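You operate a simulated robot arm through the tools that you are given. There is no shell and no other tool.

The job below is to be done with a simulated two-armed robot. You get a single attempt, and the scene is never put back.

## Task
Zero the round gauge, drop the 40 former into the worm, test it and shim out the play.
Fine: one shim in slot 2; test again till it reads 0.0.

Only the result counts: the job must be done as asked and must still hold three seconds after the hand-in. Knocking over, shifting, dropping, spilling or breaking anything else fails it.

## Robot
Two 7-joint arms with fingered hands on one trunk that stands fixed in place. Base frame: the origin is at the foot of the trunk, x ahead of it, y to its left, z up; the work surface is at about z = 0.86. Units: m, degrees, N and s.
The left shoulder is at [0.042, 0.163, 1.061], the right one opposite. Each reaches about 1.215 m from its shoulder. Payload 4 kg a hand.
Tool frame (each hand has its own): the origin (TCP) lies between the finger pads and is the grasp point; the fingertips stand 0.036 m ahead of it; z points along the fingers, y is the line along which they close. The gripper opens to 0.124 m; its body begins 0.042 m behind the TCP. The gripper is a hand of 4 fingers: y runs from the thumb to the fingers, the wrist lies at [-0.015, -0.099, -0.189] in the tool frame, and closing takes about 1.5 s.
Orientation is that of the tool frame in the base frame, as [roll, pitch, yaw] about the fixed x, y, z axes, in that order (R = Rz(yaw) Ry(pitch) Rx(roll)). With the fingers straight down and the wrist toward the robot, the tool's x, y and z point along [0, 1, 0], [1, 0, 0] and [0, 0, -1] of the base frame.

## Interface
- The arms move only by the tool play_rows. It takes "left_commands", "right_commands" or both (then of equal length, played together; a hand with none holds still); each is a list that holds one entry, the list of rows, each a list of 6 numbers: the turn, a rotation vector about the tool's x, y, z in degrees, then the shift along the tool's x, y, z in mm. In form: [[[rx, ry, rz, x, y, z], ...]]. A call has 1 to 20 rows; each row shifts and turns the commanded pose from where the row before left it, along the tool's axes as they then stand. "left_jaw" and "right_jaw" are, for a hand that has rows, the finger opening in mm, from 0 to 124, set as the call begins (left out, the last holds). Rows are played at 5 a second. More than 0.05 m and 8.6 degrees between two rows, or a gripper value outside its range, and nothing of the call is played. Where a pose cannot be reached the arm comes as near as it can. A force on the tool above 40 N (or 10 N above the force at the start of the call, whichever is more), or a blocked arm, ends the call early, and 0.2 s more pass. The fingers move at their own pace (about 0.045 m/s each) and stop on an object; they squeeze with about 24 N. The grip force told is the motor's: it shows also when the fingers shut on nothing. Time passes only in rows, and 0.2 s behind the last, so rows that do not move let the fingers close. The reply holds the time, the measured pose of the TCP, the force on the tool along the base axes, the opening and the grip force, in the units named above and with some noise, with the torque about the TCP (base axes, N m) and any sound that the robot's microphone picked up.
- Cameras (640 x 400 px; columns grow to the right, rows downward): "scene" is now at [0.1348, 0.0592, 1.3204]; the picture's right is [0.63, -0.77, -0.10], its down [-0.27, -0.10, -0.96] and it looks along [0.73, 0.63, -0.27] (base axes); focal length 365 px, centre (320, 200). "left" rides on the left gripper at [-0.075, -0.086, -0.123] in its tool frame; the picture's right is [-0.70, -0.34, 0.63], its down [0.64, -0.68, 0.35] and it looks along [0.32, 0.65, 0.69] (tool axes); focal length 275 px, centre (320, 200). "right" rides on the right gripper at [0.075, -0.086, -0.123] in its tool frame; the picture's right is [-0.70, 0.34, -0.63], its down [-0.64, -0.68, 0.35] and it looks along [-0.32, 0.65, 0.69] (tool axes); focal length 275 px, centre (320, 200). There is no depth. A picture from a camera that has moved, and an enlarged one, comes with that camera's place and axes in the base frame and with its lens.
- grab_frame(camera): a new picture of that camera. No time passes.
- slide_trunk(by): moves the trunk up (or, below 0, down) by that many m; the arms and the scene camera ride with it, the base frame stays. It gives what a move gives, with no picture.
- set_fingers(index, middle, ring, thumb_bend, thumb_turn, hand): sets how far each is bent, from 0 (flat) to 100 (curled in); at 30 the hand is open as for a grip, at 70 the pads meet at the TCP. One left out holds its place. A second passes; each finger stops where it meets its share of the squeeze, and holds until it gets a number again. A gripper value or a shape takes the hand back. It gives what a move gives, with no picture; readings hold the bend of each and the force on the fingers (four entries, about 0 where the hand has none), thumb and palm. thumb_turn goes from beside the hand (0) to across from the fingers (100), as for a grip.
- preshape(shape, hand): the hand has 4 fingers and takes this shape, open, in about a second: jaw (thumb against the fingers, like two jaws); tri (thumb and two fingers); tip (a fingertip pinch); poke (one finger out to press); point (the index stretched); flat (the hand flat); cup (the hand cupped); fist (a fist). The gripper value then closes the fingers along that shape, each until it touches; the sizes above hold for jaw. It gives what a move gives, with no picture.
- aim_head(pan, tilt): turns the head with the scene camera to pan (to the left, within 86 degrees either way) and tilt (down, from -29 to 69), counted from straight ahead of the robot (the tilt from the chest, where the trunk bows). It gives what a move gives.
- close_up(camera, box): a new picture of the part [left, top, right, bottom] of that camera's present view, enlarged. No time passes.
- sign_off(): hands the job in; it is judged then, once.

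Places have to be worked out from the pictures, the camera data and where the tool is seen. Open the grippers and draw the arms clear of the work before you hand the job in, unless the task says otherwise.

The tools are called after "Request:" as a command line: name --argument value ..., lists and objects as JSON in quotes. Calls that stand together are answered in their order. play_rows: Moves the arms, as the interface text tells. Its arguments: {"type":"object","properties":{"left_commands":{"type":"array","items":{"type":"array","items":{"type":"array","items":{"type":"number"}}}},"left_jaw":{"type":"number"},"right_commands":{"type":"array","items":{"type":"array","items":{"type":"array","items":{"type":"number"}}}},"right_jaw":{"type":"number"}},"required":[]} The other tools are called the same way: slide_trunk (by) moves the trunk up or down; preshape (shape, hand) gives the hand a shape; set_fingers (index, middle, ring, thumb_bend, thumb_turn, hand) moves the fingers one by one; aim_head (pan, tilt) turns the head that bears the scene camera; grab_frame (camera) takes a picture; close_up (camera, box) takes an enlarged picture of a part of a camera's view; sign_off () hands the job in.

At the start:

```text
time_s: 0.0
left_tcp_pos: [0.3873, 0.5958, 1.2374]
left_tcp_rot: [180.0, -0.1, 90.0]
left_wrist_force: [0.5, 0.0, -0.4]
left_ft_torque: [0.0, 0.0, 0.03]
left_finger_gap: 0.1236
left_gripper_force: 0.0
left_shape: jaw
left_bend: [30.0, 30.0, 30.0, 30.0, 98.0]
left_finger forces: [0.0, 0.0, 0.0, 0.0, 0.0, 0.0]
right_tcp_pos: [0.6622, 0.1036, 1.196]
right_tcp_rot: [-179.9, -0.1, 90.1]
right_wrist_force: [0.1, 0.5, 0.5]
right_ft_torque: [0.0, 0.07, 0.0]
right_finger_gap: 0.1236
right_gripper_force: 0.0
right_shape: jaw
right_bend: [30.0, 30.0, 30.0, 30.0, 98.0]
right_finger forces: [0.0, 0.1, 0.0, 0.1, 0.1, 0.1]
trunk travel left (down, up): [-0.225, 0.253]
head pan, tilt (commanded): [39.4, 8.9]
```

scene: 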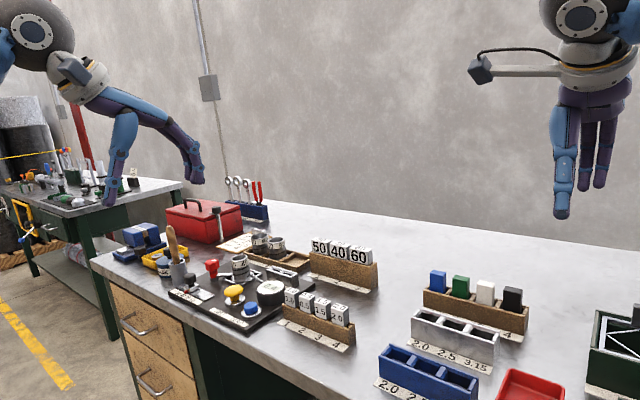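
right: 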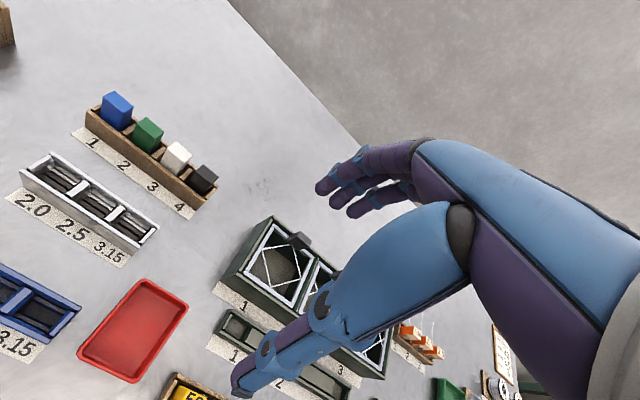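
left: 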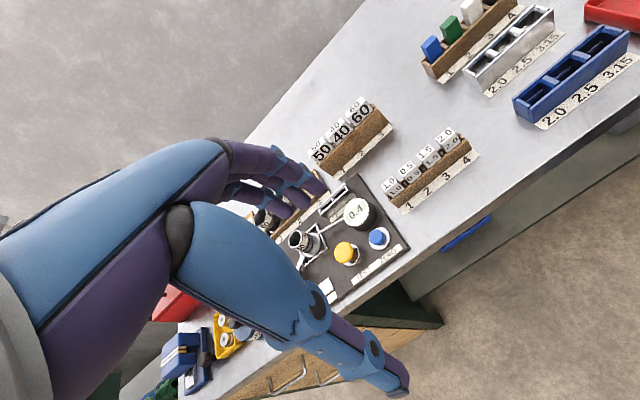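

The scene shows a bench with a black board carrying a round dial, buttons, a rack of formers marked 50/40/60, and a rack of small shims. I'll look closer at these areas first.

Request:
close_up --camera "scene" --box '[100, 200, 390, 380]'

Request:
close_up --camera "left" --box '[250, 80, 490, 310]'

Request:
close_up --camera "scene" --box '[360, 240, 640, 400]'

```text
2.21 times, centred on (245, 290) of scene
camera zoom: at [0.1348, 0.0592, 1.3204], right [0.63, -0.77, -0.1], down [-0.27, -0.1, -0.96], along [0.73, 0.63, -0.27], focal length 805 px, centre (486, 1)
```

zoom: 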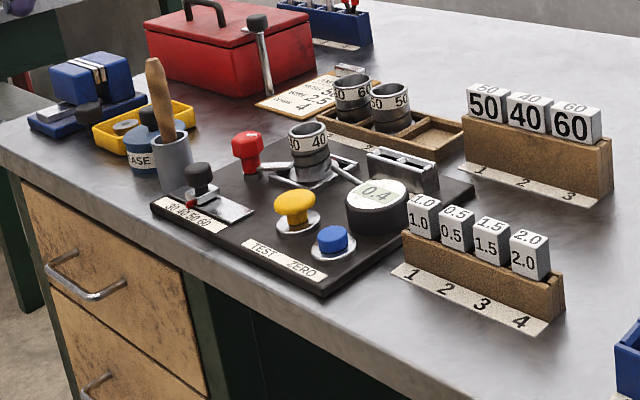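

```text
1.74 times, centred on (370, 195) of left
camera zoom: at [0.3019, 0.5214, 1.36], right [-0.34, -0.7, -0.63], down [-0.68, 0.64, -0.35], along [0.65, 0.32, -0.69], focal length 479 px, centre (233, 209)
```

zoom: 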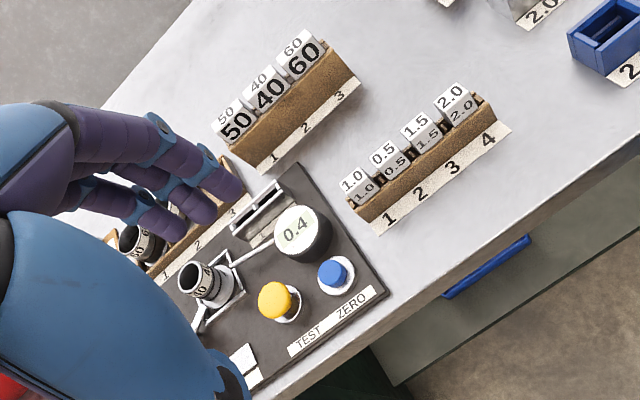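

```text
2.29 times, centred on (500, 320) of scene
camera zoom: at [0.1348, 0.0592, 1.3204], right [0.63, -0.77, -0.1], down [-0.27, -0.1, -0.96], along [0.73, 0.63, -0.27], focal length 833 px, centre (-91, -74)
```

zoom: 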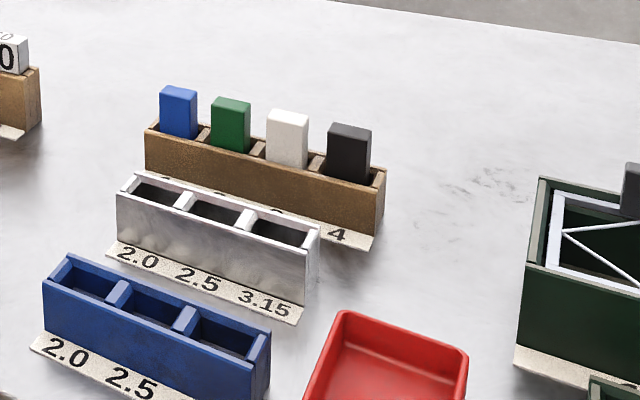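

The board has TEST/ZERO buttons, a dial at 0.4, a selector with "30 40 50 60", ring-like drums and a two-slot metal block. I'll zoom in on each to read the labels.

Request:
close_up --camera "scene" --box '[160, 240, 290, 340]'

Request:
close_up --camera "scene" --box '[210, 210, 330, 290]'

Request:
close_up --camera "scene" --box '[100, 180, 260, 290]'

Request:
close_up --camera "scene" --box '[255, 225, 385, 365]'

```text
4.00 times, centred on (225, 290) of scene
camera zoom: at [0.1348, 0.0592, 1.3204], right [0.63, -0.77, -0.1], down [-0.27, -0.1, -0.96], along [0.73, 0.63, -0.27], focal length 1458 px, centre (700, -160)
```

zoom: 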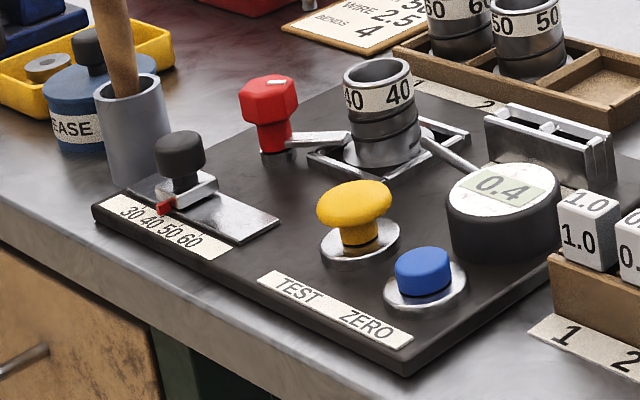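

```text
5.00 times, centred on (270, 250) of scene
camera zoom: at [0.1348, 0.0592, 1.3204], right [0.63, -0.77, -0.1], down [-0.27, -0.1, -0.96], along [0.73, 0.63, -0.27], focal length 1823 px, centre (570, -50)
```

zoom: 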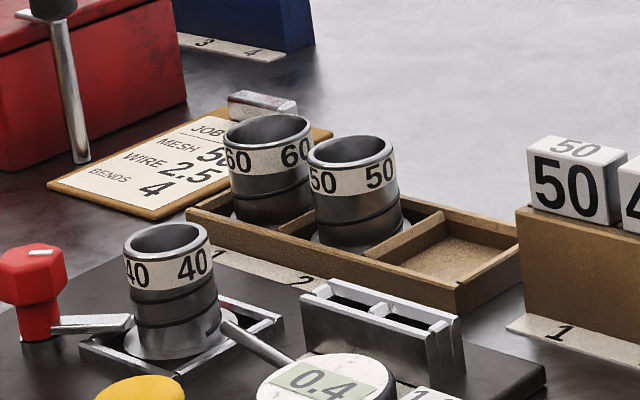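

```text
3.64 times, centred on (180, 235) of scene
camera zoom: at [0.1348, 0.0592, 1.3204], right [0.63, -0.77, -0.1], down [-0.27, -0.1, -0.96], along [0.73, 0.63, -0.27], focal length 1326 px, centre (829, 73)
```

zoom: 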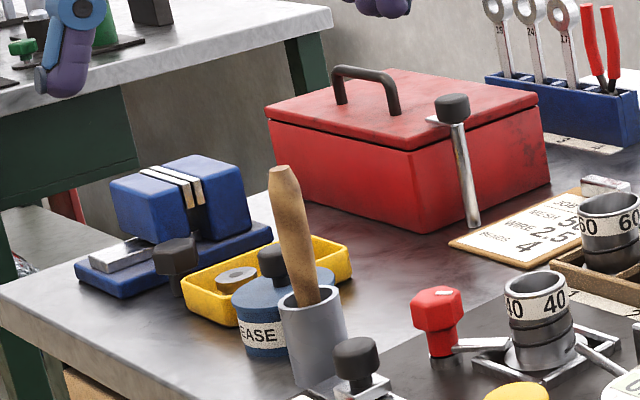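

```text
2.86 times, centred on (320, 295) of scene
camera zoom: at [0.1348, 0.0592, 1.3204], right [0.63, -0.77, -0.1], down [-0.27, -0.1, -0.96], along [0.73, 0.63, -0.27], focal length 1042 px, centre (320, -71)
```

zoom: 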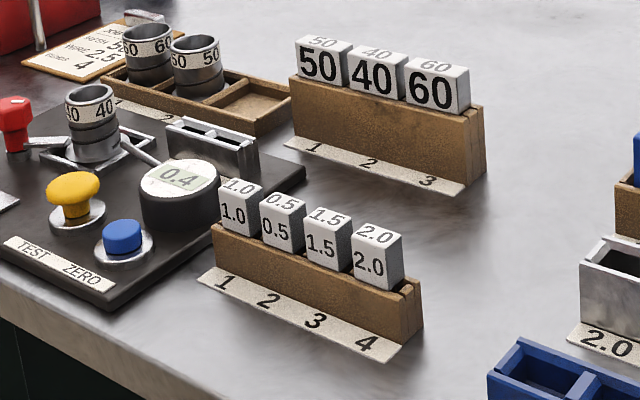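

The layout is clearer now: worm drum "40" on the board, former rack 50/40/60, shim rack 1.0/0.5/1.5/2.0 and a two-slot metal shim holder. I'll turn the head toward the board for a better centred view.

Request:
aim_head --pan 48 --tilt 24

Request:
grab_frame --camera "scene"

```text
time_s: 0.8
left_tcp_pos: [0.3877, 0.5973, 1.2368]
left_tcp_rot: [-180.0, 0.0, 90.0]
left_wrist_force: [0.0, -0.1, 0.8]
left_ft_torque: [-0.02, -0.03, 0.01]
left_finger_gap: 0.1236
left_gripper_force: 0.1
left_shape: jaw
left_bend: [30.0, 30.0, 30.0, 30.0, 98.0]
left_finger forces: [0.0, 0.1, 0.0, 0.0, 0.0, 0.1]
right_tcp_pos: [0.6622, 0.1039, 1.1968]
right_tcp_rot: [179.9, 0.0, 90.0]
right_wrist_force: [0.2, -0.5, -0.3]
right_ft_torque: [0.0, -0.03, -0.01]
right_finger_gap: 0.1238
right_gripper_force: 0.0
right_shape: jaw
right_bend: [30.0, 30.0, 30.0, 30.0, 98.0]
right_finger forces: [0.0, 0.0, 0.0, 0.0, 0.0, 0.0]
trunk travel left (down, up): [-0.225, 0.253]
head pan, tilt (commanded): [48.0, 24.0]
```

```text
taken
camera scene: at [0.1213, 0.069, 1.2976], right [0.73, -0.67, -0.11], down [-0.41, -0.3, -0.86], along [0.54, 0.68, -0.5], focal length 365 px, centre (320, 200)
```

scene: 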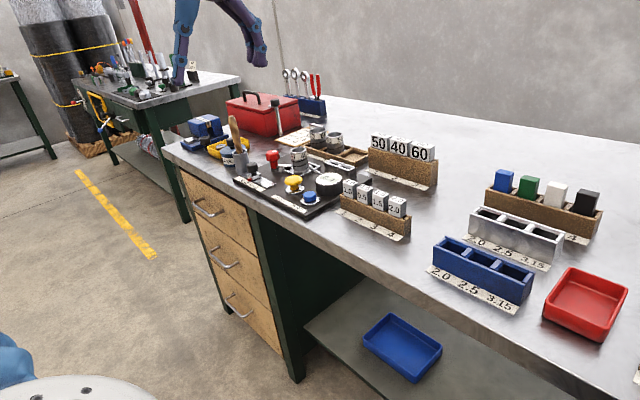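

The board is in view but seen at a shallow angle; I'll raise the trunk to look more from above.

Request:
slide_trunk --by 0.2

Request:
aim_head --pan 46 --tilt 28

Request:
grab_frame --camera "scene"

Request:
grab_frame --camera "left"

```text
time_s: 3.0
left_tcp_pos: [0.3874, 0.5968, 1.4364]
left_tcp_rot: [-180.0, 0.0, 90.1]
left_wrist_force: [-0.7, 0.1, 0.2]
left_ft_torque: [-0.01, -0.02, 0.01]
left_finger_gap: 0.1239
left_gripper_force: 0.0
left_shape: jaw
left_bend: [30.0, 30.0, 30.0, 30.0, 98.0]
left_finger forces: [0.0, 0.0, 0.1, 0.0, 0.0, 0.0]
right_tcp_pos: [0.6639, 0.1033, 1.396]
right_tcp_rot: [-179.9, 0.1, 90.1]
right_wrist_force: [-0.6, 0.1, -0.1]
right_ft_torque: [0.01, 0.0, -0.01]
right_finger_gap: 0.1234
right_gripper_force: 0.0
right_shape: jaw
right_bend: [30.0, 30.0, 30.0, 30.0, 98.0]
right_finger forces: [0.2, 0.0, 0.1, 0.0, 0.1, 0.0]
trunk travel left (down, up): [-0.425, 0.053]
head pan, tilt (commanded): [48.0, 24.0]
```

```text
time_s: 3.6
left_tcp_pos: [0.3881, 0.5971, 1.4366]
left_tcp_rot: [-179.9, 0.0, 90.0]
left_wrist_force: [-0.6, 0.0, 0.3]
left_ft_torque: [-0.01, -0.02, -0.02]
left_finger_gap: 0.1238
left_gripper_force: 0.1
left_shape: jaw
left_bend: [30.0, 30.0, 30.0, 30.0, 98.0]
left_finger forces: [0.0, 0.0, 0.0, 0.1, 0.0, 0.0]
right_tcp_pos: [0.662, 0.1043, 1.3958]
right_tcp_rot: [-180.0, 0.0, 90.0]
right_wrist_force: [-0.1, -0.1, 1.1]
right_ft_torque: [0.01, 0.02, -0.04]
right_finger_gap: 0.1236
right_gripper_force: 0.0
right_shape: jaw
right_bend: [30.0, 30.0, 30.0, 30.0, 98.0]
right_finger forces: [0.0, 0.1, 0.1, 0.1, 0.0, 0.0]
trunk travel left (down, up): [-0.425, 0.053]
head pan, tilt (commanded): [46.0, 28.0]
```

```text
taken
camera scene: at [0.0578, 0.0661, 1.5084], right [0.72, -0.69, -0.01], down [-0.33, -0.34, -0.88], along [0.61, 0.64, -0.47], focal length 365 px, centre (320, 200)
```

scene: 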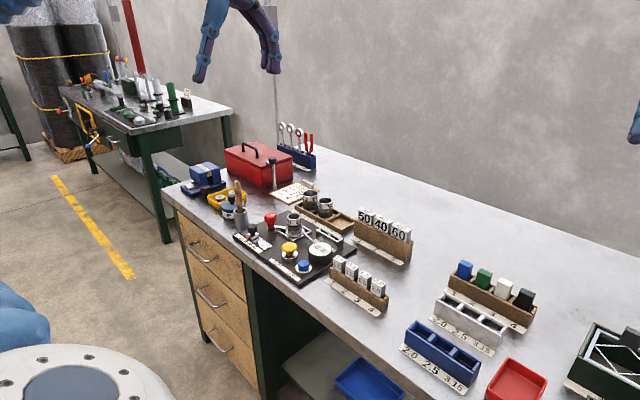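

```text
taken
camera left: at [0.3021, 0.5215, 1.56], right [-0.34, -0.7, -0.63], down [-0.68, 0.64, -0.35], along [0.65, 0.32, -0.69], focal length 275 px, centre (320, 200)
```

left: 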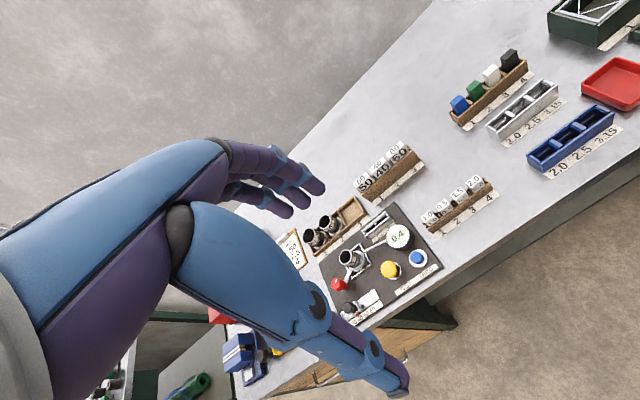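

From above the layout of the board is visible; I'll enlarge the board and racks in both cameras.

Request:
close_up --camera "scene" --box '[225, 185, 365, 290]'

Request:
close_up --camera "left" --box '[300, 190, 450, 330]'

Request:
close_up --camera "scene" --box '[310, 195, 430, 320]'

```text
3.81 times, centred on (295, 238) of scene
camera zoom: at [0.0578, 0.0661, 1.5084], right [0.72, -0.69, -0.01], down [-0.33, -0.34, -0.88], along [0.61, 0.64, -0.47], focal length 1389 px, centre (415, 57)
```

zoom: 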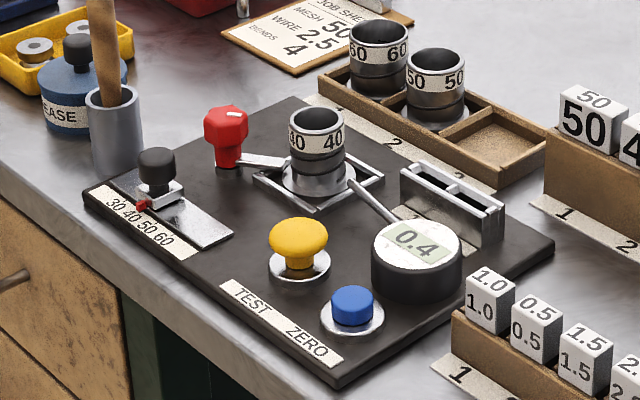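

```text
2.86 times, centred on (375, 260) of left
camera zoom: at [0.3021, 0.5215, 1.56], right [-0.34, -0.7, -0.63], down [-0.68, 0.64, -0.35], along [0.65, 0.32, -0.69], focal length 786 px, centre (163, 29)
```

zoom: 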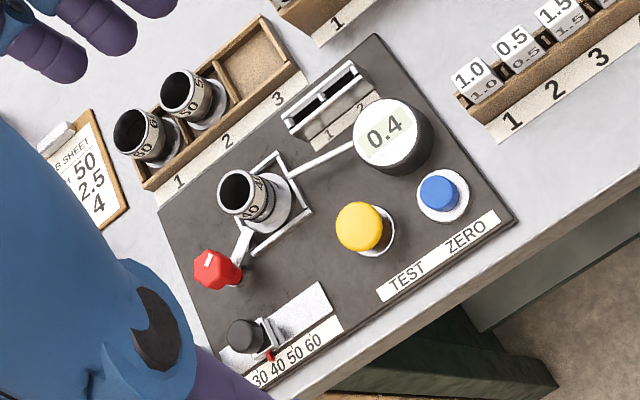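

```text
3.20 times, centred on (370, 258) of scene
camera zoom: at [0.0578, 0.0661, 1.5084], right [0.72, -0.69, -0.01], down [-0.33, -0.34, -0.88], along [0.61, 0.64, -0.47], focal length 1167 px, centre (160, 16)
```

zoom: 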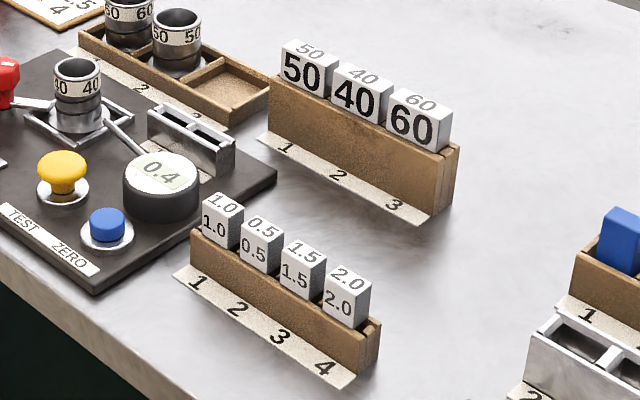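

The shim holder shows labels 1 and 2 (2 is nearer the gauge/lower y). I'll enlarge the selector, the worm and the job sheet to see the pointer and whether the worm is already the 40.

Request:
close_up --camera "scene" --box '[230, 215, 290, 260]'

Request:
close_up --camera "left" --box '[330, 270, 400, 330]'

Request:
close_up --camera "left" --box '[325, 205, 415, 295]'

Request:
close_up --camera "scene" --box '[255, 170, 335, 245]'

```text
8.89 times, centred on (260, 238) of scene
camera zoom: at [0.0578, 0.0661, 1.5084], right [0.72, -0.69, -0.01], down [-0.33, -0.34, -0.88], along [0.61, 0.64, -0.47], focal length 3241 px, centre (853, -133)
```

zoom: 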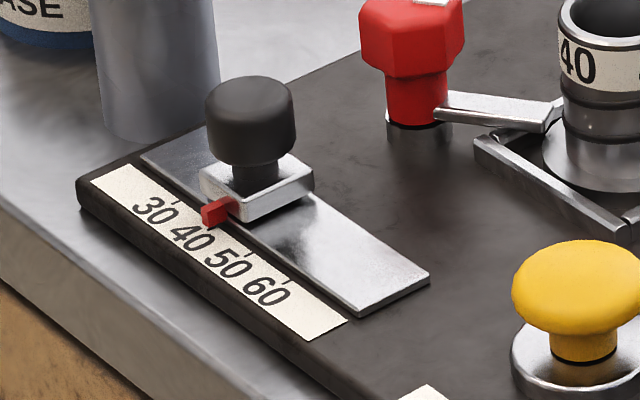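

```text
6.67 times, centred on (365, 300) of left
camera zoom: at [0.3021, 0.5215, 1.56], right [-0.34, -0.7, -0.63], down [-0.68, 0.64, -0.35], along [0.65, 0.32, -0.69], focal length 1835 px, centre (20, -467)
```

zoom: 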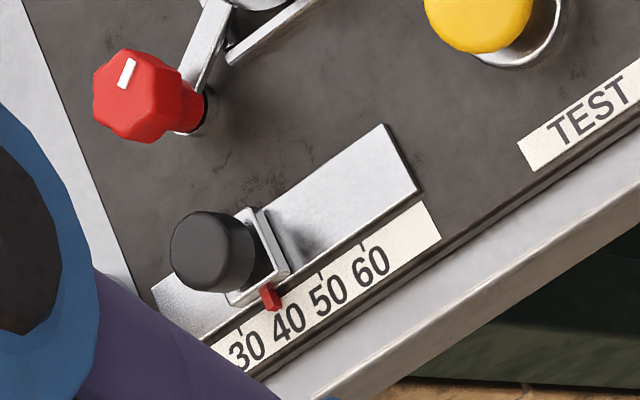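

```text
4.44 times, centred on (370, 250) of left
camera zoom: at [0.3021, 0.5215, 1.56], right [-0.34, -0.7, -0.63], down [-0.68, 0.64, -0.35], along [0.65, 0.32, -0.69], focal length 1224 px, centre (98, -22)
```

zoom: 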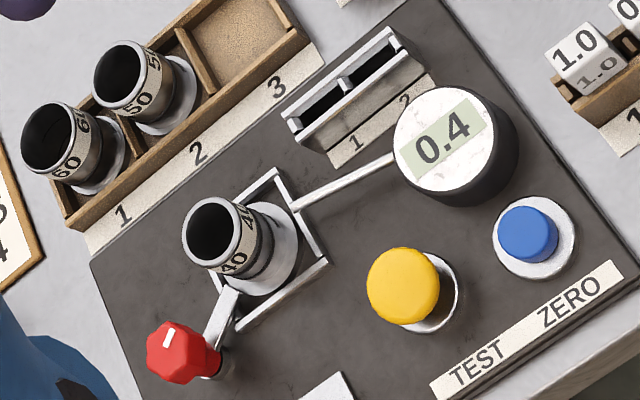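

```text
5.33 times, centred on (295, 208) of scene
camera zoom: at [0.0578, 0.0661, 1.5084], right [0.72, -0.69, -0.01], down [-0.33, -0.34, -0.88], along [0.61, 0.64, -0.47], focal length 1945 px, centre (453, 160)
```

zoom: 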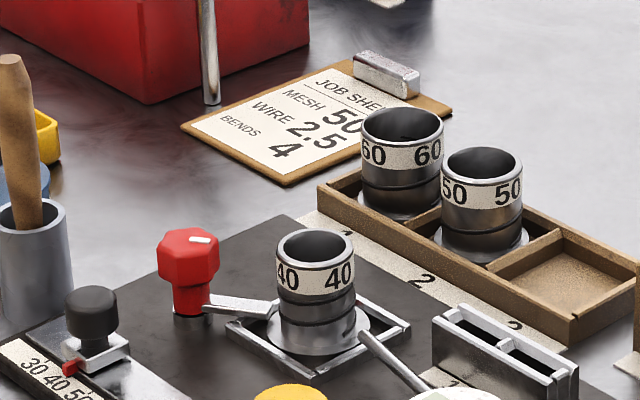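

The pointer stands at 40, worm 40 sits clamped in the cradle, and slot labels read 1 and 2. Now I'll set the left hand to the poke shape and see in its camera where the pressing fingertip lies.

Request:
preshape --hand "left" --shape "poke"

Request:
grab_frame --camera "left"

Request:
close_up --camera "scene" --box '[160, 0, 320, 100]'

```text
time_s: 4.5
left_tcp_pos: [0.3875, 0.5958, 1.4364]
left_tcp_rot: [180.0, 0.0, 90.0]
left_wrist_force: [0.7, 0.1, -0.2]
left_ft_torque: [-0.04, -0.01, 0.05]
left_finger_gap: 0.0001
left_gripper_force: 0.0
left_shape: poke
left_bend: [70.0, 70.0, 99.0, 0.0, 100.0]
left_finger forces: [0.0, 0.0, 0.0, 0.1, 0.0, 0.1]
right_tcp_pos: [0.6634, 0.1031, 1.3977]
right_tcp_rot: [180.0, -0.1, 90.0]
right_wrist_force: [-0.3, 0.2, 0.0]
right_ft_torque: [0.02, 0.01, -0.04]
right_finger_gap: 0.1238
right_gripper_force: 0.1
right_shape: jaw
right_bend: [30.0, 30.0, 30.0, 30.0, 98.0]
right_finger forces: [0.1, 0.0, 0.0, 0.0, 0.0, 0.0]
trunk travel left (down, up): [-0.425, 0.053]
head pan, tilt (commanded): [46.0, 28.0]
```

```text
taken
camera left: at [0.302, 0.5215, 1.56], right [-0.34, -0.7, -0.63], down [-0.68, 0.64, -0.35], along [0.65, 0.32, -0.69], focal length 275 px, centre (320, 200)
```

left: 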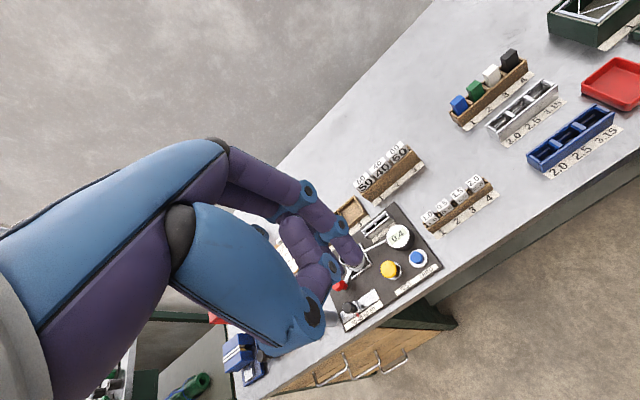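

```text
4.00 times, centred on (240, 50) of scene
camera zoom: at [0.0577, 0.0661, 1.5084], right [0.72, -0.69, -0.01], down [-0.33, -0.34, -0.88], along [0.61, 0.64, -0.47], focal length 1458 px, centre (640, 800)
```

zoom: 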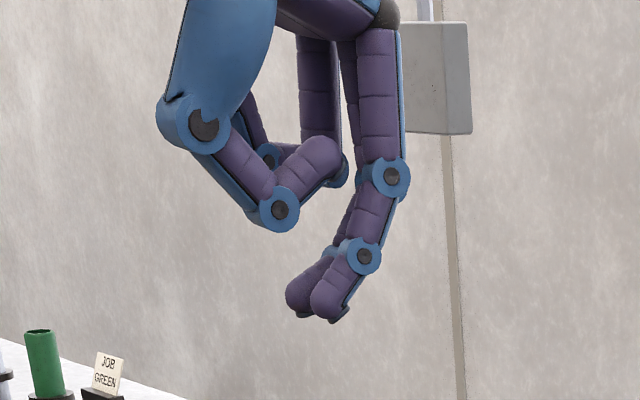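

The poke fingertip appears right where I calculate tool point [0,0,0.036] should project, so the pressing tip is essentially under the TCP. I'll zoom in to check how wide it is.

Request:
close_up --camera "left" --box '[260, 170, 440, 310]'

Request:
close_up --camera "left" --box '[340, 120, 500, 240]'

```text
2.86 times, centred on (350, 240) of left
camera zoom: at [0.302, 0.5215, 1.56], right [-0.34, -0.7, -0.63], down [-0.68, 0.64, -0.35], along [0.65, 0.32, -0.69], focal length 786 px, centre (234, 86)
```

zoom: 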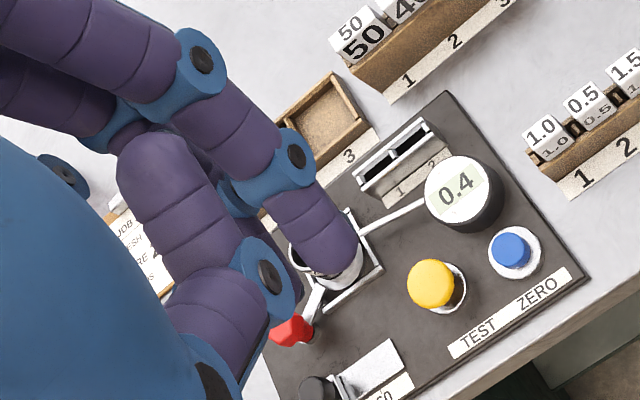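

```text
3.33 times, centred on (420, 180) of left
camera zoom: at [0.302, 0.5215, 1.56], right [-0.34, -0.7, -0.63], down [-0.68, 0.64, -0.35], along [0.65, 0.32, -0.69], focal length 918 px, centre (-13, 267)
```

zoom: 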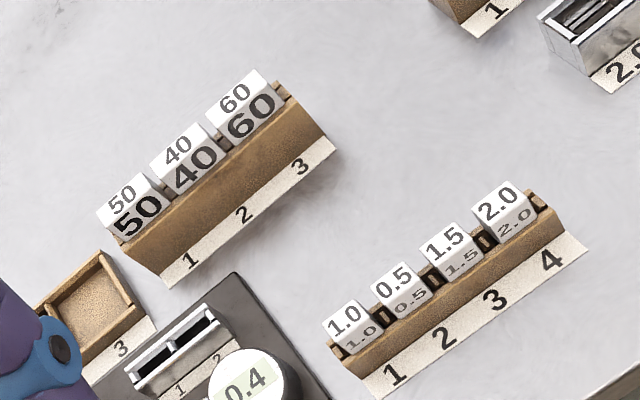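

Two fingertips (index and middle) reach the tip point. I'll curl the middle away to press with only the index, and look again.

Request:
set_fingers --hand "left" --index 70 --middle 100 --ring 100

Request:
close_up --camera "left" --box '[180, 130, 440, 330]'

Request:
close_up --camera "scene" --box '[160, 0, 320, 100]'

```text
time_s: 5.5
left_tcp_pos: [0.3874, 0.5963, 1.4374]
left_tcp_rot: [-180.0, 0.0, 90.0]
left_wrist_force: [-0.3, 0.7, -0.2]
left_ft_torque: [0.01, 0.0, 0.0]
left_finger_gap: 0.0369
left_gripper_force: 0.0
left_shape: fingers
left_bend: [70.0, 100.0, 100.0, 0.0, 100.0]
left_finger forces: [0.1, 0.1, 0.1, 0.0, 0.0, 0.0]
right_tcp_pos: [0.6636, 0.1057, 1.3962]
right_tcp_rot: [-180.0, 0.0, 90.0]
right_wrist_force: [0.0, -0.7, -0.1]
right_ft_torque: [-0.02, -0.03, 0.0]
right_finger_gap: 0.1235
right_gripper_force: 0.0
right_shape: jaw
right_bend: [30.0, 30.0, 30.0, 30.0, 98.0]
right_finger forces: [0.0, 0.0, 0.0, 0.1, 0.0, 0.1]
trunk travel left (down, up): [-0.425, 0.053]
head pan, tilt (commanded): [46.0, 28.0]
```

```text
2.00 times, centred on (310, 230) of left
camera zoom: at [0.3019, 0.5215, 1.56], right [-0.34, -0.7, -0.63], down [-0.68, 0.64, -0.35], along [0.65, 0.32, -0.69], focal length 551 px, centre (340, 140)
```

zoom: 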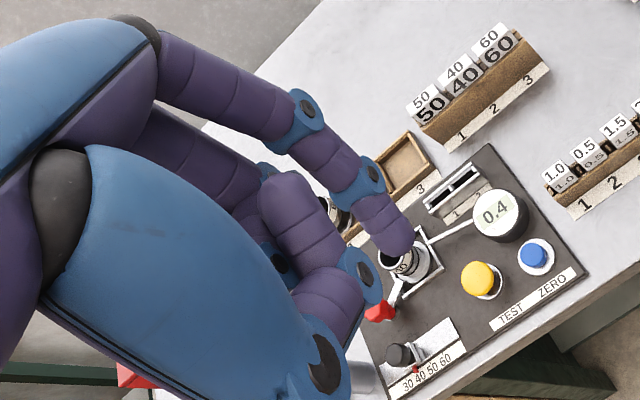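

```text
4.00 times, centred on (240, 50) of scene
camera zoom: at [0.0577, 0.0661, 1.5084], right [0.72, -0.69, -0.01], down [-0.33, -0.34, -0.88], along [0.61, 0.64, -0.47], focal length 1458 px, centre (640, 800)
```

zoom: 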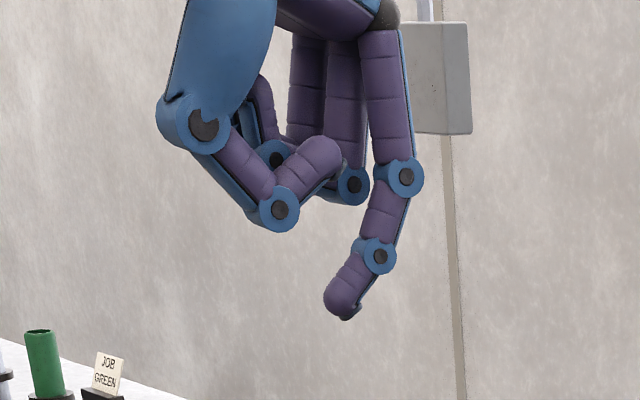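

The index alone now stands out as the pressing finger, its tip about 7 mm forward and 6 mm right of the tool axis. I'll bring it over the blue ZERO button, estimated at about (0.557, 0.655), staying well above the board.

Request:
play_rows --left_commands '[[[0, 0, 0, 7.2, 18.1, 37.4], [0, 0, 0, 7.2, 18.1, 37.4], [0, 0, 0, 7.2, 18.1, 37.4], [0, 0, 0, 7.2, 18.1, 37.4], [0, 0, 0, 7.2, 18.1, 37.4], [0, 0, 0, 7.2, 18.1, 37.4], [0, 0, 0, 7.2, 18.1, 37.4], [0, 0, 0, 7.2, 18.1, 37.4], [0, 0, 0, 7.2, 18.1, 37.4]]]'

Request:
grab_frame --camera "left"

Request:
grab_frame --camera "scene"

```text
time_s: 7.5
left_tcp_pos: [0.5506, 0.6606, 1.0979]
left_tcp_rot: [-179.9, 0.0, 90.0]
left_wrist_force: [-0.5, 0.3, -0.8]
left_ft_torque: [-0.03, -0.01, 0.01]
left_finger_gap: 0.0371
left_gripper_force: 0.1
left_shape: fingers
left_bend: [70.0, 100.0, 100.0, 0.0, 100.0]
left_finger forces: [0.0, 0.0, 0.0, 0.0, 0.0, 0.0]
right_tcp_pos: [0.6639, 0.1051, 1.395]
right_tcp_rot: [-179.9, 0.1, 89.9]
right_wrist_force: [0.4, 0.3, -0.9]
right_ft_torque: [-0.03, 0.03, 0.03]
right_finger_gap: 0.1237
right_gripper_force: 0.0
right_shape: jaw
right_bend: [30.0, 30.0, 30.0, 30.0, 98.0]
right_finger forces: [0.1, 0.0, 0.0, 0.0, 0.0, 0.0]
trunk travel left (down, up): [-0.425, 0.053]
head pan, tilt (commanded): [46.0, 28.0]
```

```text
taken
camera left: at [0.4649, 0.5865, 1.2211], right [-0.34, -0.7, -0.63], down [-0.68, 0.64, -0.35], along [0.65, 0.32, -0.69], focal length 275 px, centre (320, 200)
```

left: 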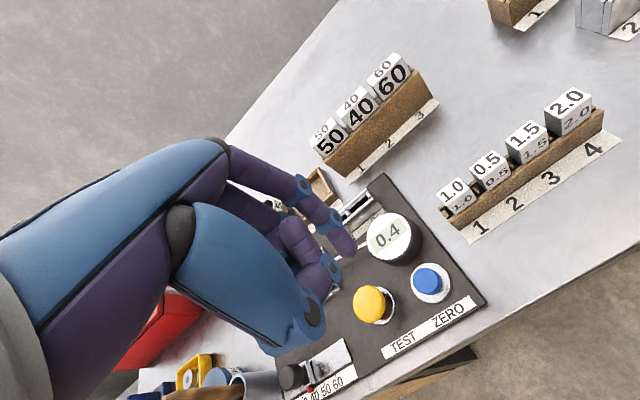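

```text
taken
camera scene: at [0.0589, 0.0671, 1.5083], right [0.72, -0.69, -0.01], down [-0.33, -0.34, -0.88], along [0.61, 0.64, -0.48], focal length 365 px, centre (320, 200)
```

scene: 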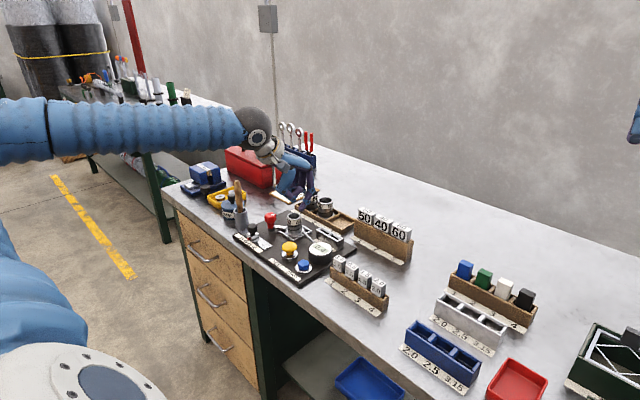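

The blue button lies at about (0.564, 0.657) by this view, and the index tip needs to sit over it. I'll shift a few mm and descend until the tip is about 2 cm over the button, then check.

Request:
play_rows --left_commands '[[[0, 0, 0, 2, 6, 28], [0, 0, 0, 0, 0, 38], [0, 0, 0, 0, 0, 38], [0, 0, 0, 0, 0, 31]]]'

Request:
grab_frame --camera "left"

Request:
close_up --camera "scene" --box '[230, 130, 390, 290]'

```text
time_s: 8.5
left_tcp_pos: [0.5579, 0.663, 0.9636]
left_tcp_rot: [180.0, 0.0, 90.0]
left_wrist_force: [0.1, -0.8, 0.0]
left_ft_torque: [-0.01, -0.01, 0.03]
left_finger_gap: 0.0372
left_gripper_force: 0.0
left_shape: fingers
left_bend: [70.0, 100.0, 100.0, 0.0, 100.0]
left_finger forces: [0.1, 0.0, 0.0, 0.0, 0.0, 0.0]
right_tcp_pos: [0.6636, 0.1057, 1.396]
right_tcp_rot: [-179.9, 0.0, 90.0]
right_wrist_force: [0.6, -0.2, -0.2]
right_ft_torque: [0.0, -0.01, 0.01]
right_finger_gap: 0.1238
right_gripper_force: 0.1
right_shape: jaw
right_bend: [30.0, 30.0, 30.0, 30.0, 98.0]
right_finger forces: [0.1, 0.1, 0.0, 0.1, 0.0, 0.1]
trunk travel left (down, up): [-0.425, 0.053]
head pan, tilt (commanded): [46.0, 28.0]
```

```text
taken
camera left: at [0.4719, 0.589, 1.0873], right [-0.34, -0.7, -0.63], down [-0.68, 0.64, -0.35], along [0.65, 0.32, -0.69], focal length 275 px, centre (320, 200)
```

left: 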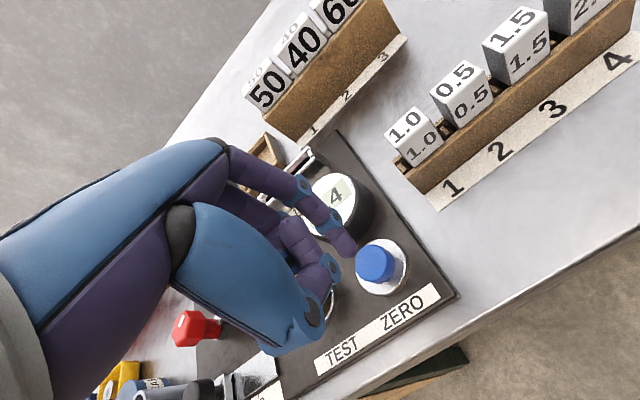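

```text
2.50 times, centred on (310, 210) of scene
camera zoom: at [0.0586, 0.067, 1.5083], right [0.72, -0.69, -0.01], down [-0.33, -0.34, -0.88], along [0.61, 0.63, -0.48], focal length 912 px, centre (345, 175)
```

zoom: 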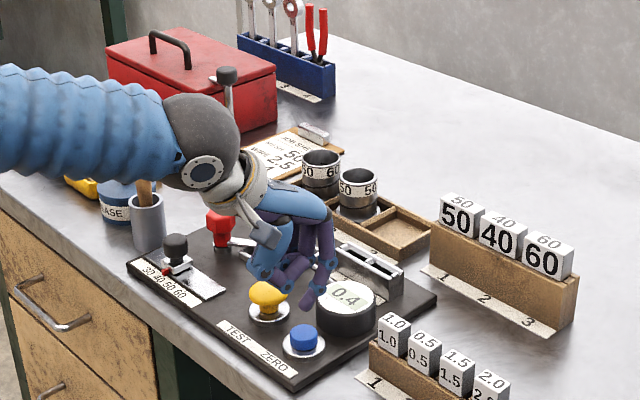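

The button top computes to about (0.567, 0.660, 0.888) and the tip is about 4 cm above it, ~3 mm off in y. I'll correct and come down to just above the button.

Request:
play_rows --left_commands '[[[0, 0, 0, 4, 0, 12], [0, 0, 0, 0, 0, 12], [0, 0, 0, 0, 0, 6]]]'

Request:
grab_frame --camera "left"

Request:
close_up --camera "scene" --box '[270, 210, 350, 290]'

```text
time_s: 9.3
left_tcp_pos: [0.5557, 0.6673, 0.9369]
left_tcp_rot: [180.0, 0.0, 90.0]
left_wrist_force: [-0.3, 1.1, 0.1]
left_ft_torque: [0.03, 0.02, 0.04]
left_finger_gap: 0.0372
left_gripper_force: 0.1
left_shape: fingers
left_bend: [70.0, 100.0, 100.0, 0.0, 100.0]
left_finger forces: [0.0, 0.0, 0.0, 0.1, 0.0, 0.1]
right_tcp_pos: [0.6631, 0.1034, 1.3959]
right_tcp_rot: [179.9, 0.0, 90.0]
right_wrist_force: [-0.1, -0.2, -0.2]
right_ft_torque: [0.02, -0.04, 0.01]
right_finger_gap: 0.1237
right_gripper_force: 0.0
right_shape: jaw
right_bend: [30.0, 30.0, 30.0, 30.0, 98.0]
right_finger forces: [0.0, 0.0, 0.0, 0.0, 0.0, 0.1]
trunk travel left (down, up): [-0.425, 0.053]
head pan, tilt (commanded): [46.0, 28.0]
```

```text
taken
camera left: at [0.47, 0.5923, 1.0588], right [-0.34, -0.7, -0.63], down [-0.68, 0.65, -0.35], along [0.65, 0.32, -0.69], focal length 275 px, centre (320, 200)
```

left: 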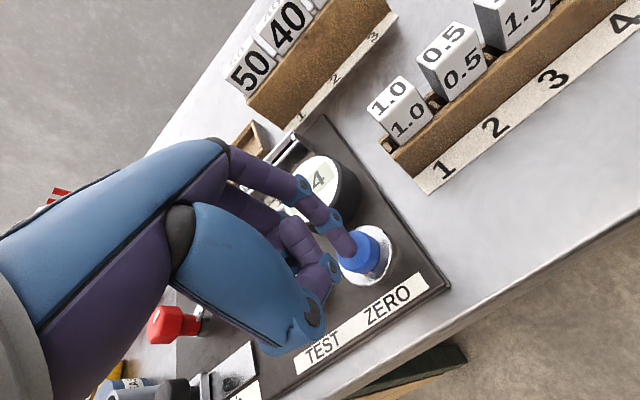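

```text
5.00 times, centred on (310, 250) of scene
camera zoom: at [0.0575, 0.0658, 1.5085], right [0.72, -0.69, -0.01], down [-0.33, -0.34, -0.88], along [0.61, 0.64, -0.47], focal length 1823 px, centre (370, -50)
```

zoom: 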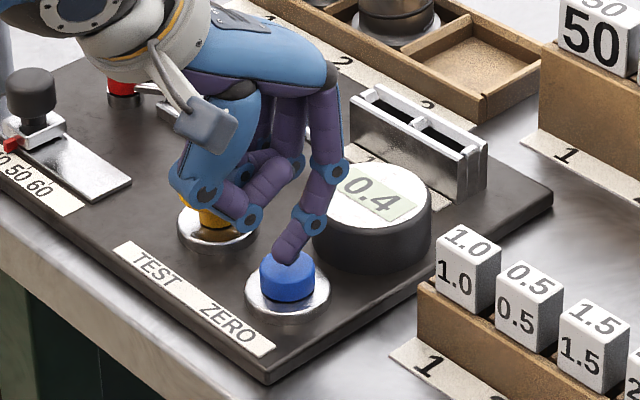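

The tip sits over the blue button almost touching. I'll press down in small steps and watch the force and the dial.

Request:
play_rows --left_commands '[[[0, 0, 0, 0, 2, 2], [0, 0, 0, 0, 0, 2], [0, 0, 0, 0, 0, 2]]]'

Request:
close_up --camera "scene" --box '[270, 210, 350, 290]'

```text
time_s: 10.1
left_tcp_pos: [0.5575, 0.6676, 0.9304]
left_tcp_rot: [-180.0, 0.0, 90.0]
left_wrist_force: [0.0, -0.4, 0.7]
left_ft_torque: [0.02, -0.05, -0.05]
left_finger_gap: 0.0369
left_gripper_force: 0.4
left_shape: fingers
left_bend: [70.0, 100.0, 100.0, 0.0, 100.0]
left_finger forces: [1.5, 0.0, 0.0, 0.0, 0.1, 0.1]
right_tcp_pos: [0.6636, 0.1049, 1.3965]
right_tcp_rot: [-179.9, 0.0, 90.0]
right_wrist_force: [-0.3, 0.0, -1.0]
right_ft_torque: [0.0, 0.01, 0.01]
right_finger_gap: 0.1236
right_gripper_force: 0.1
right_shape: jaw
right_bend: [30.0, 30.0, 30.0, 30.0, 98.0]
right_finger forces: [0.0, 0.0, 0.0, 0.1, 0.0, 0.1]
trunk travel left (down, up): [-0.425, 0.053]
head pan, tilt (commanded): [46.0, 28.0]
```

```text
5.00 times, centred on (310, 250) of scene
camera zoom: at [0.0577, 0.066, 1.5085], right [0.72, -0.69, -0.01], down [-0.33, -0.34, -0.88], along [0.61, 0.64, -0.47], focal length 1823 px, centre (370, -50)
```

zoom: 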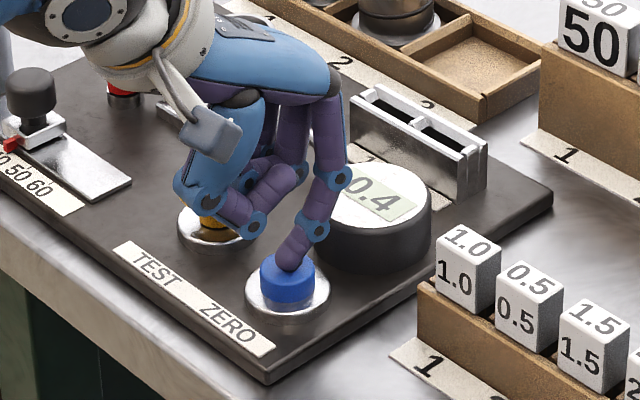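

Contact is made (1.5 N on the index). I'll press a few mm further.

Request:
play_rows --left_commands '[[[0, 0, 0, 0, 0, 1.5], [0, 0, 0, 0, 0, 1.5], [0, 0, 0, 0, 0, 1.5], [0, 0, 0, 0, 0, 0]]]'

Request:
close_up --camera "scene" --box '[270, 210, 350, 290]'

```text
time_s: 11.1
left_tcp_pos: [0.5585, 0.6673, 0.9263]
left_tcp_rot: [-180.0, 0.0, 90.1]
left_wrist_force: [1.4, 0.3, 5.2]
left_ft_torque: [0.01, -0.1, 0.0]
left_finger_gap: 0.0364
left_gripper_force: 2.6
left_shape: fingers
left_bend: [70.0, 100.0, 100.0, 0.0, 100.0]
left_finger forces: [5.2, 0.1, 0.1, 0.0, 0.0, 0.0]
right_tcp_pos: [0.662, 0.1043, 1.3975]
right_tcp_rot: [-180.0, 0.0, 90.0]
right_wrist_force: [-0.3, 0.1, 0.1]
right_ft_torque: [0.02, 0.0, -0.02]
right_finger_gap: 0.1234
right_gripper_force: 0.1
right_shape: jaw
right_bend: [30.0, 30.0, 30.0, 30.0, 98.0]
right_finger forces: [0.0, 0.0, 0.0, 0.0, 0.1, 0.0]
trunk travel left (down, up): [-0.425, 0.053]
head pan, tilt (commanded): [46.0, 28.0]
heard: click
```

```text
5.00 times, centred on (310, 250) of scene
camera zoom: at [0.0575, 0.0658, 1.5085], right [0.72, -0.69, -0.01], down [-0.33, -0.34, -0.88], along [0.61, 0.64, -0.47], focal length 1823 px, centre (370, -50)
```

zoom: 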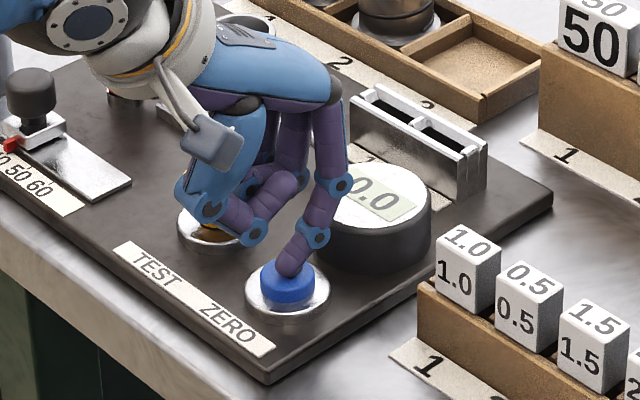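

A click was heard and the dial now reads 0.0. I'll lift off straight up and back out above the work.

Request:
play_rows --left_commands '[[[0, 0, 0, 0, 0, -20], [0, 0, 0, 0, 0, -45], [0, 0, 0, 0, 0, -45], [0, 0, 0, 0, 0, -45], [0, 0, 0, 0, 0, -45]]]'

Request:
close_up --camera "left" --box '[280, 120, 560, 340]'

Request:
preshape --hand "left" --shape "tri"

Request:
grab_frame --camera "left"

Request:
close_up --camera "scene" --box '[220, 50, 380, 170]'

```text
time_s: 12.3
left_tcp_pos: [0.5588, 0.6682, 1.1267]
left_tcp_rot: [-180.0, 0.0, 90.0]
left_wrist_force: [0.5, -0.4, -0.6]
left_ft_torque: [0.03, 0.03, 0.0]
left_finger_gap: 0.0373
left_gripper_force: 0.0
left_shape: fingers
left_bend: [70.0, 100.0, 100.0, 0.0, 100.0]
left_finger forces: [0.0, 0.0, 0.0, 0.0, 0.1, 0.0]
right_tcp_pos: [0.6623, 0.1033, 1.3966]
right_tcp_rot: [-180.0, 0.0, 89.9]
right_wrist_force: [-0.4, 0.6, 0.3]
right_ft_torque: [-0.01, 0.02, 0.01]
right_finger_gap: 0.1236
right_gripper_force: 0.2
right_shape: jaw
right_bend: [30.0, 30.0, 30.0, 30.0, 98.0]
right_finger forces: [0.1, 0.0, 0.0, 0.0, 0.1, 0.1]
trunk travel left (down, up): [-0.425, 0.053]
head pan, tilt (commanded): [46.0, 28.0]
```

```text
1.82 times, centred on (420, 230) of left
camera zoom: at [0.4731, 0.5928, 1.2497], right [-0.34, -0.7, -0.63], down [-0.68, 0.65, -0.35], along [0.65, 0.32, -0.69], focal length 500 px, centre (138, 146)
```

zoom: 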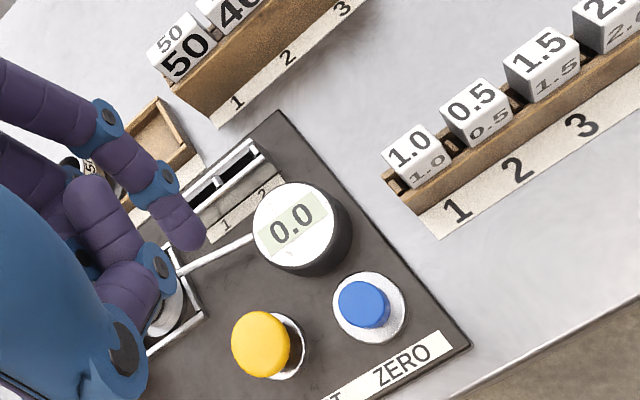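

```text
time_s: 13.2
left_tcp_pos: [0.5598, 0.6682, 1.1253]
left_tcp_rot: [180.0, 0.0, 90.0]
left_wrist_force: [-0.5, -0.8, 0.1]
left_ft_torque: [-0.02, 0.01, 0.03]
left_finger_gap: 0.124
left_gripper_force: 0.0
left_shape: tri
left_bend: [30.0, 30.0, 99.0, 30.0, 98.0]
left_finger forces: [0.0, 0.0, 0.0, 0.1, 0.0, 0.0]
right_tcp_pos: [0.6627, 0.1045, 1.3964]
right_tcp_rot: [180.0, 0.0, 90.0]
right_wrist_force: [0.7, -0.4, -0.6]
right_ft_torque: [-0.02, 0.03, 0.03]
right_finger_gap: 0.1236
right_gripper_force: 0.1
right_shape: jaw
right_bend: [30.0, 30.0, 30.0, 30.0, 98.0]
right_finger forces: [0.0, 0.0, 0.0, 0.0, 0.0, 0.0]
trunk travel left (down, up): [-0.425, 0.053]
head pan, tilt (commanded): [46.0, 28.0]
```

```text
taken
camera left: at [0.4736, 0.5935, 1.2483], right [-0.34, -0.7, -0.63], down [-0.68, 0.64, -0.35], along [0.65, 0.32, -0.69], focal length 275 px, centre (320, 200)
```

left: 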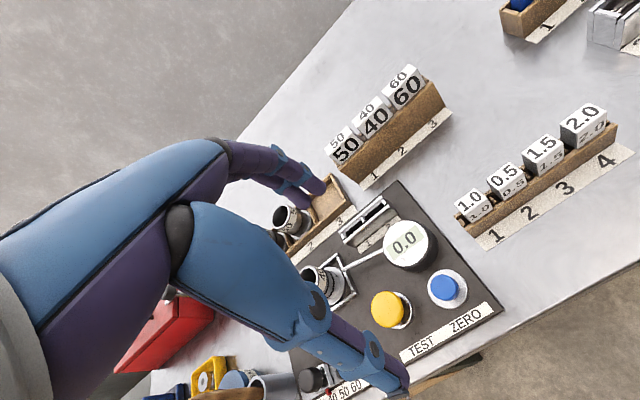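

```text
3.33 times, centred on (300, 110) of scene
camera zoom: at [0.0576, 0.066, 1.5084], right [0.72, -0.69, -0.01], down [-0.33, -0.34, -0.88], along [0.61, 0.64, -0.47], focal length 1215 px, centre (387, 500)
```

zoom: 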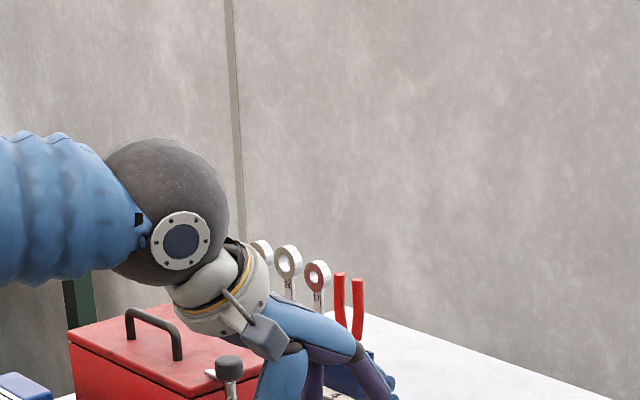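

ZERO is done. Now I'll enlarge the former rack from here to locate the 40 former precisely.

Request:
close_up --camera "left" --box '[310, 50, 470, 200]'

Request:
close_up --camera "scene" --box '[340, 195, 430, 275]'

```text
2.67 times, centred on (390, 125) of left
camera zoom: at [0.4736, 0.5935, 1.2483], right [-0.34, -0.7, -0.63], down [-0.68, 0.64, -0.35], along [0.65, 0.32, -0.69], focal length 734 px, centre (133, 400)
```

zoom: 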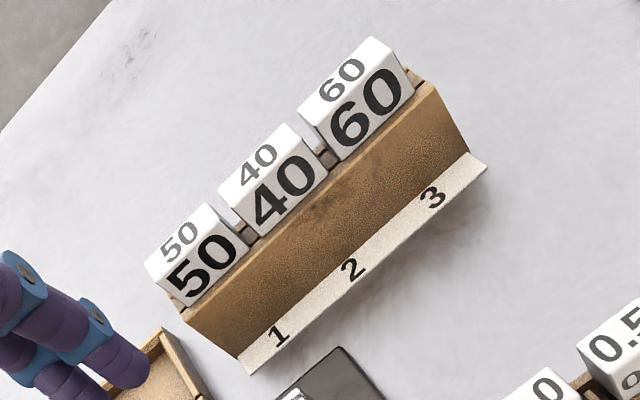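

```text
5.00 times, centred on (385, 235) of scene
camera zoom: at [0.0576, 0.066, 1.5084], right [0.72, -0.69, -0.01], down [-0.33, -0.34, -0.88], along [0.61, 0.64, -0.47], focal length 1823 px, centre (-5, 25)
```

zoom: 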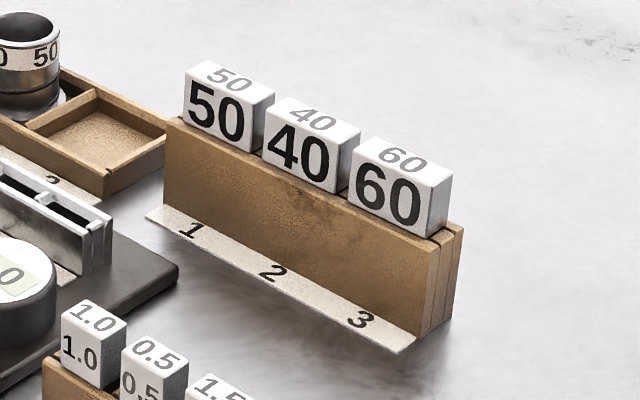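

The 40 former's head top is at about (0.818, 0.592, 0.957), roughly 54 mm wide, 18 mm thick and 30 mm above its rack. I'll test closing the tri grip to ~20 mm in the air to see where the fingertips end up.

Request:
play_rows --left_commands '[[[0, 0, 0, 0, 0, -10], [0, 0, 0, 0, 0, -10], [0, 0, 0, 0, 0, 0], [0, 0, 0, 0, 0, 0], [0, 0, 0, 0, 0, 0], [0, 0, 0, 0, 0, 0], [0, 0, 0, 0, 0, 0]]]' --left_jaw 20

Request:
grab_frame --camera "left"

Request:
close_up --camera "scene" --box '[250, 110, 370, 210]'

```text
time_s: 14.8
left_tcp_pos: [0.558, 0.668, 1.1446]
left_tcp_rot: [180.0, -0.1, 89.9]
left_wrist_force: [-0.4, -0.8, -0.3]
left_ft_torque: [0.0, -0.01, 0.0]
left_finger_gap: 0.02
left_gripper_force: 0.0
left_shape: tri
left_bend: [59.0, 61.0, 99.0, 66.0, 100.0]
left_finger forces: [0.0, 0.0, 0.0, 0.0, 0.1, 0.0]
right_tcp_pos: [0.664, 0.1045, 1.3966]
right_tcp_rot: [180.0, 0.0, 89.9]
right_wrist_force: [-0.8, 0.3, 0.4]
right_ft_torque: [-0.01, 0.01, 0.0]
right_finger_gap: 0.1236
right_gripper_force: 0.2
right_shape: jaw
right_bend: [30.0, 30.0, 30.0, 30.0, 98.0]
right_finger forces: [0.0, 0.1, 0.0, 0.1, 0.0, 0.1]
trunk travel left (down, up): [-0.425, 0.053]
head pan, tilt (commanded): [46.0, 28.0]
```

```text
taken
camera left: at [0.4731, 0.5929, 1.2688], right [-0.34, -0.7, -0.63], down [-0.68, 0.64, -0.35], along [0.65, 0.32, -0.69], focal length 275 px, centre (320, 200)
```

left: 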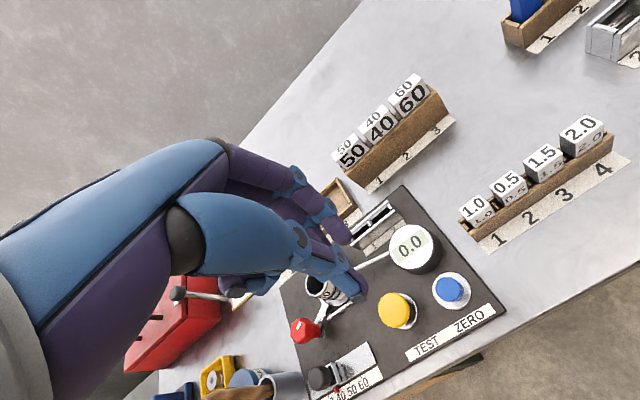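

```text
4.00 times, centred on (310, 160) of scene
camera zoom: at [0.0577, 0.066, 1.5084], right [0.72, -0.69, -0.01], down [-0.33, -0.34, -0.88], along [0.61, 0.64, -0.47], focal length 1458 px, centre (360, 360)
```

zoom: 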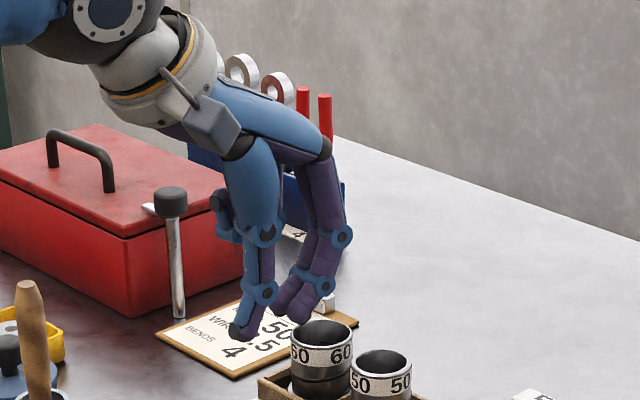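

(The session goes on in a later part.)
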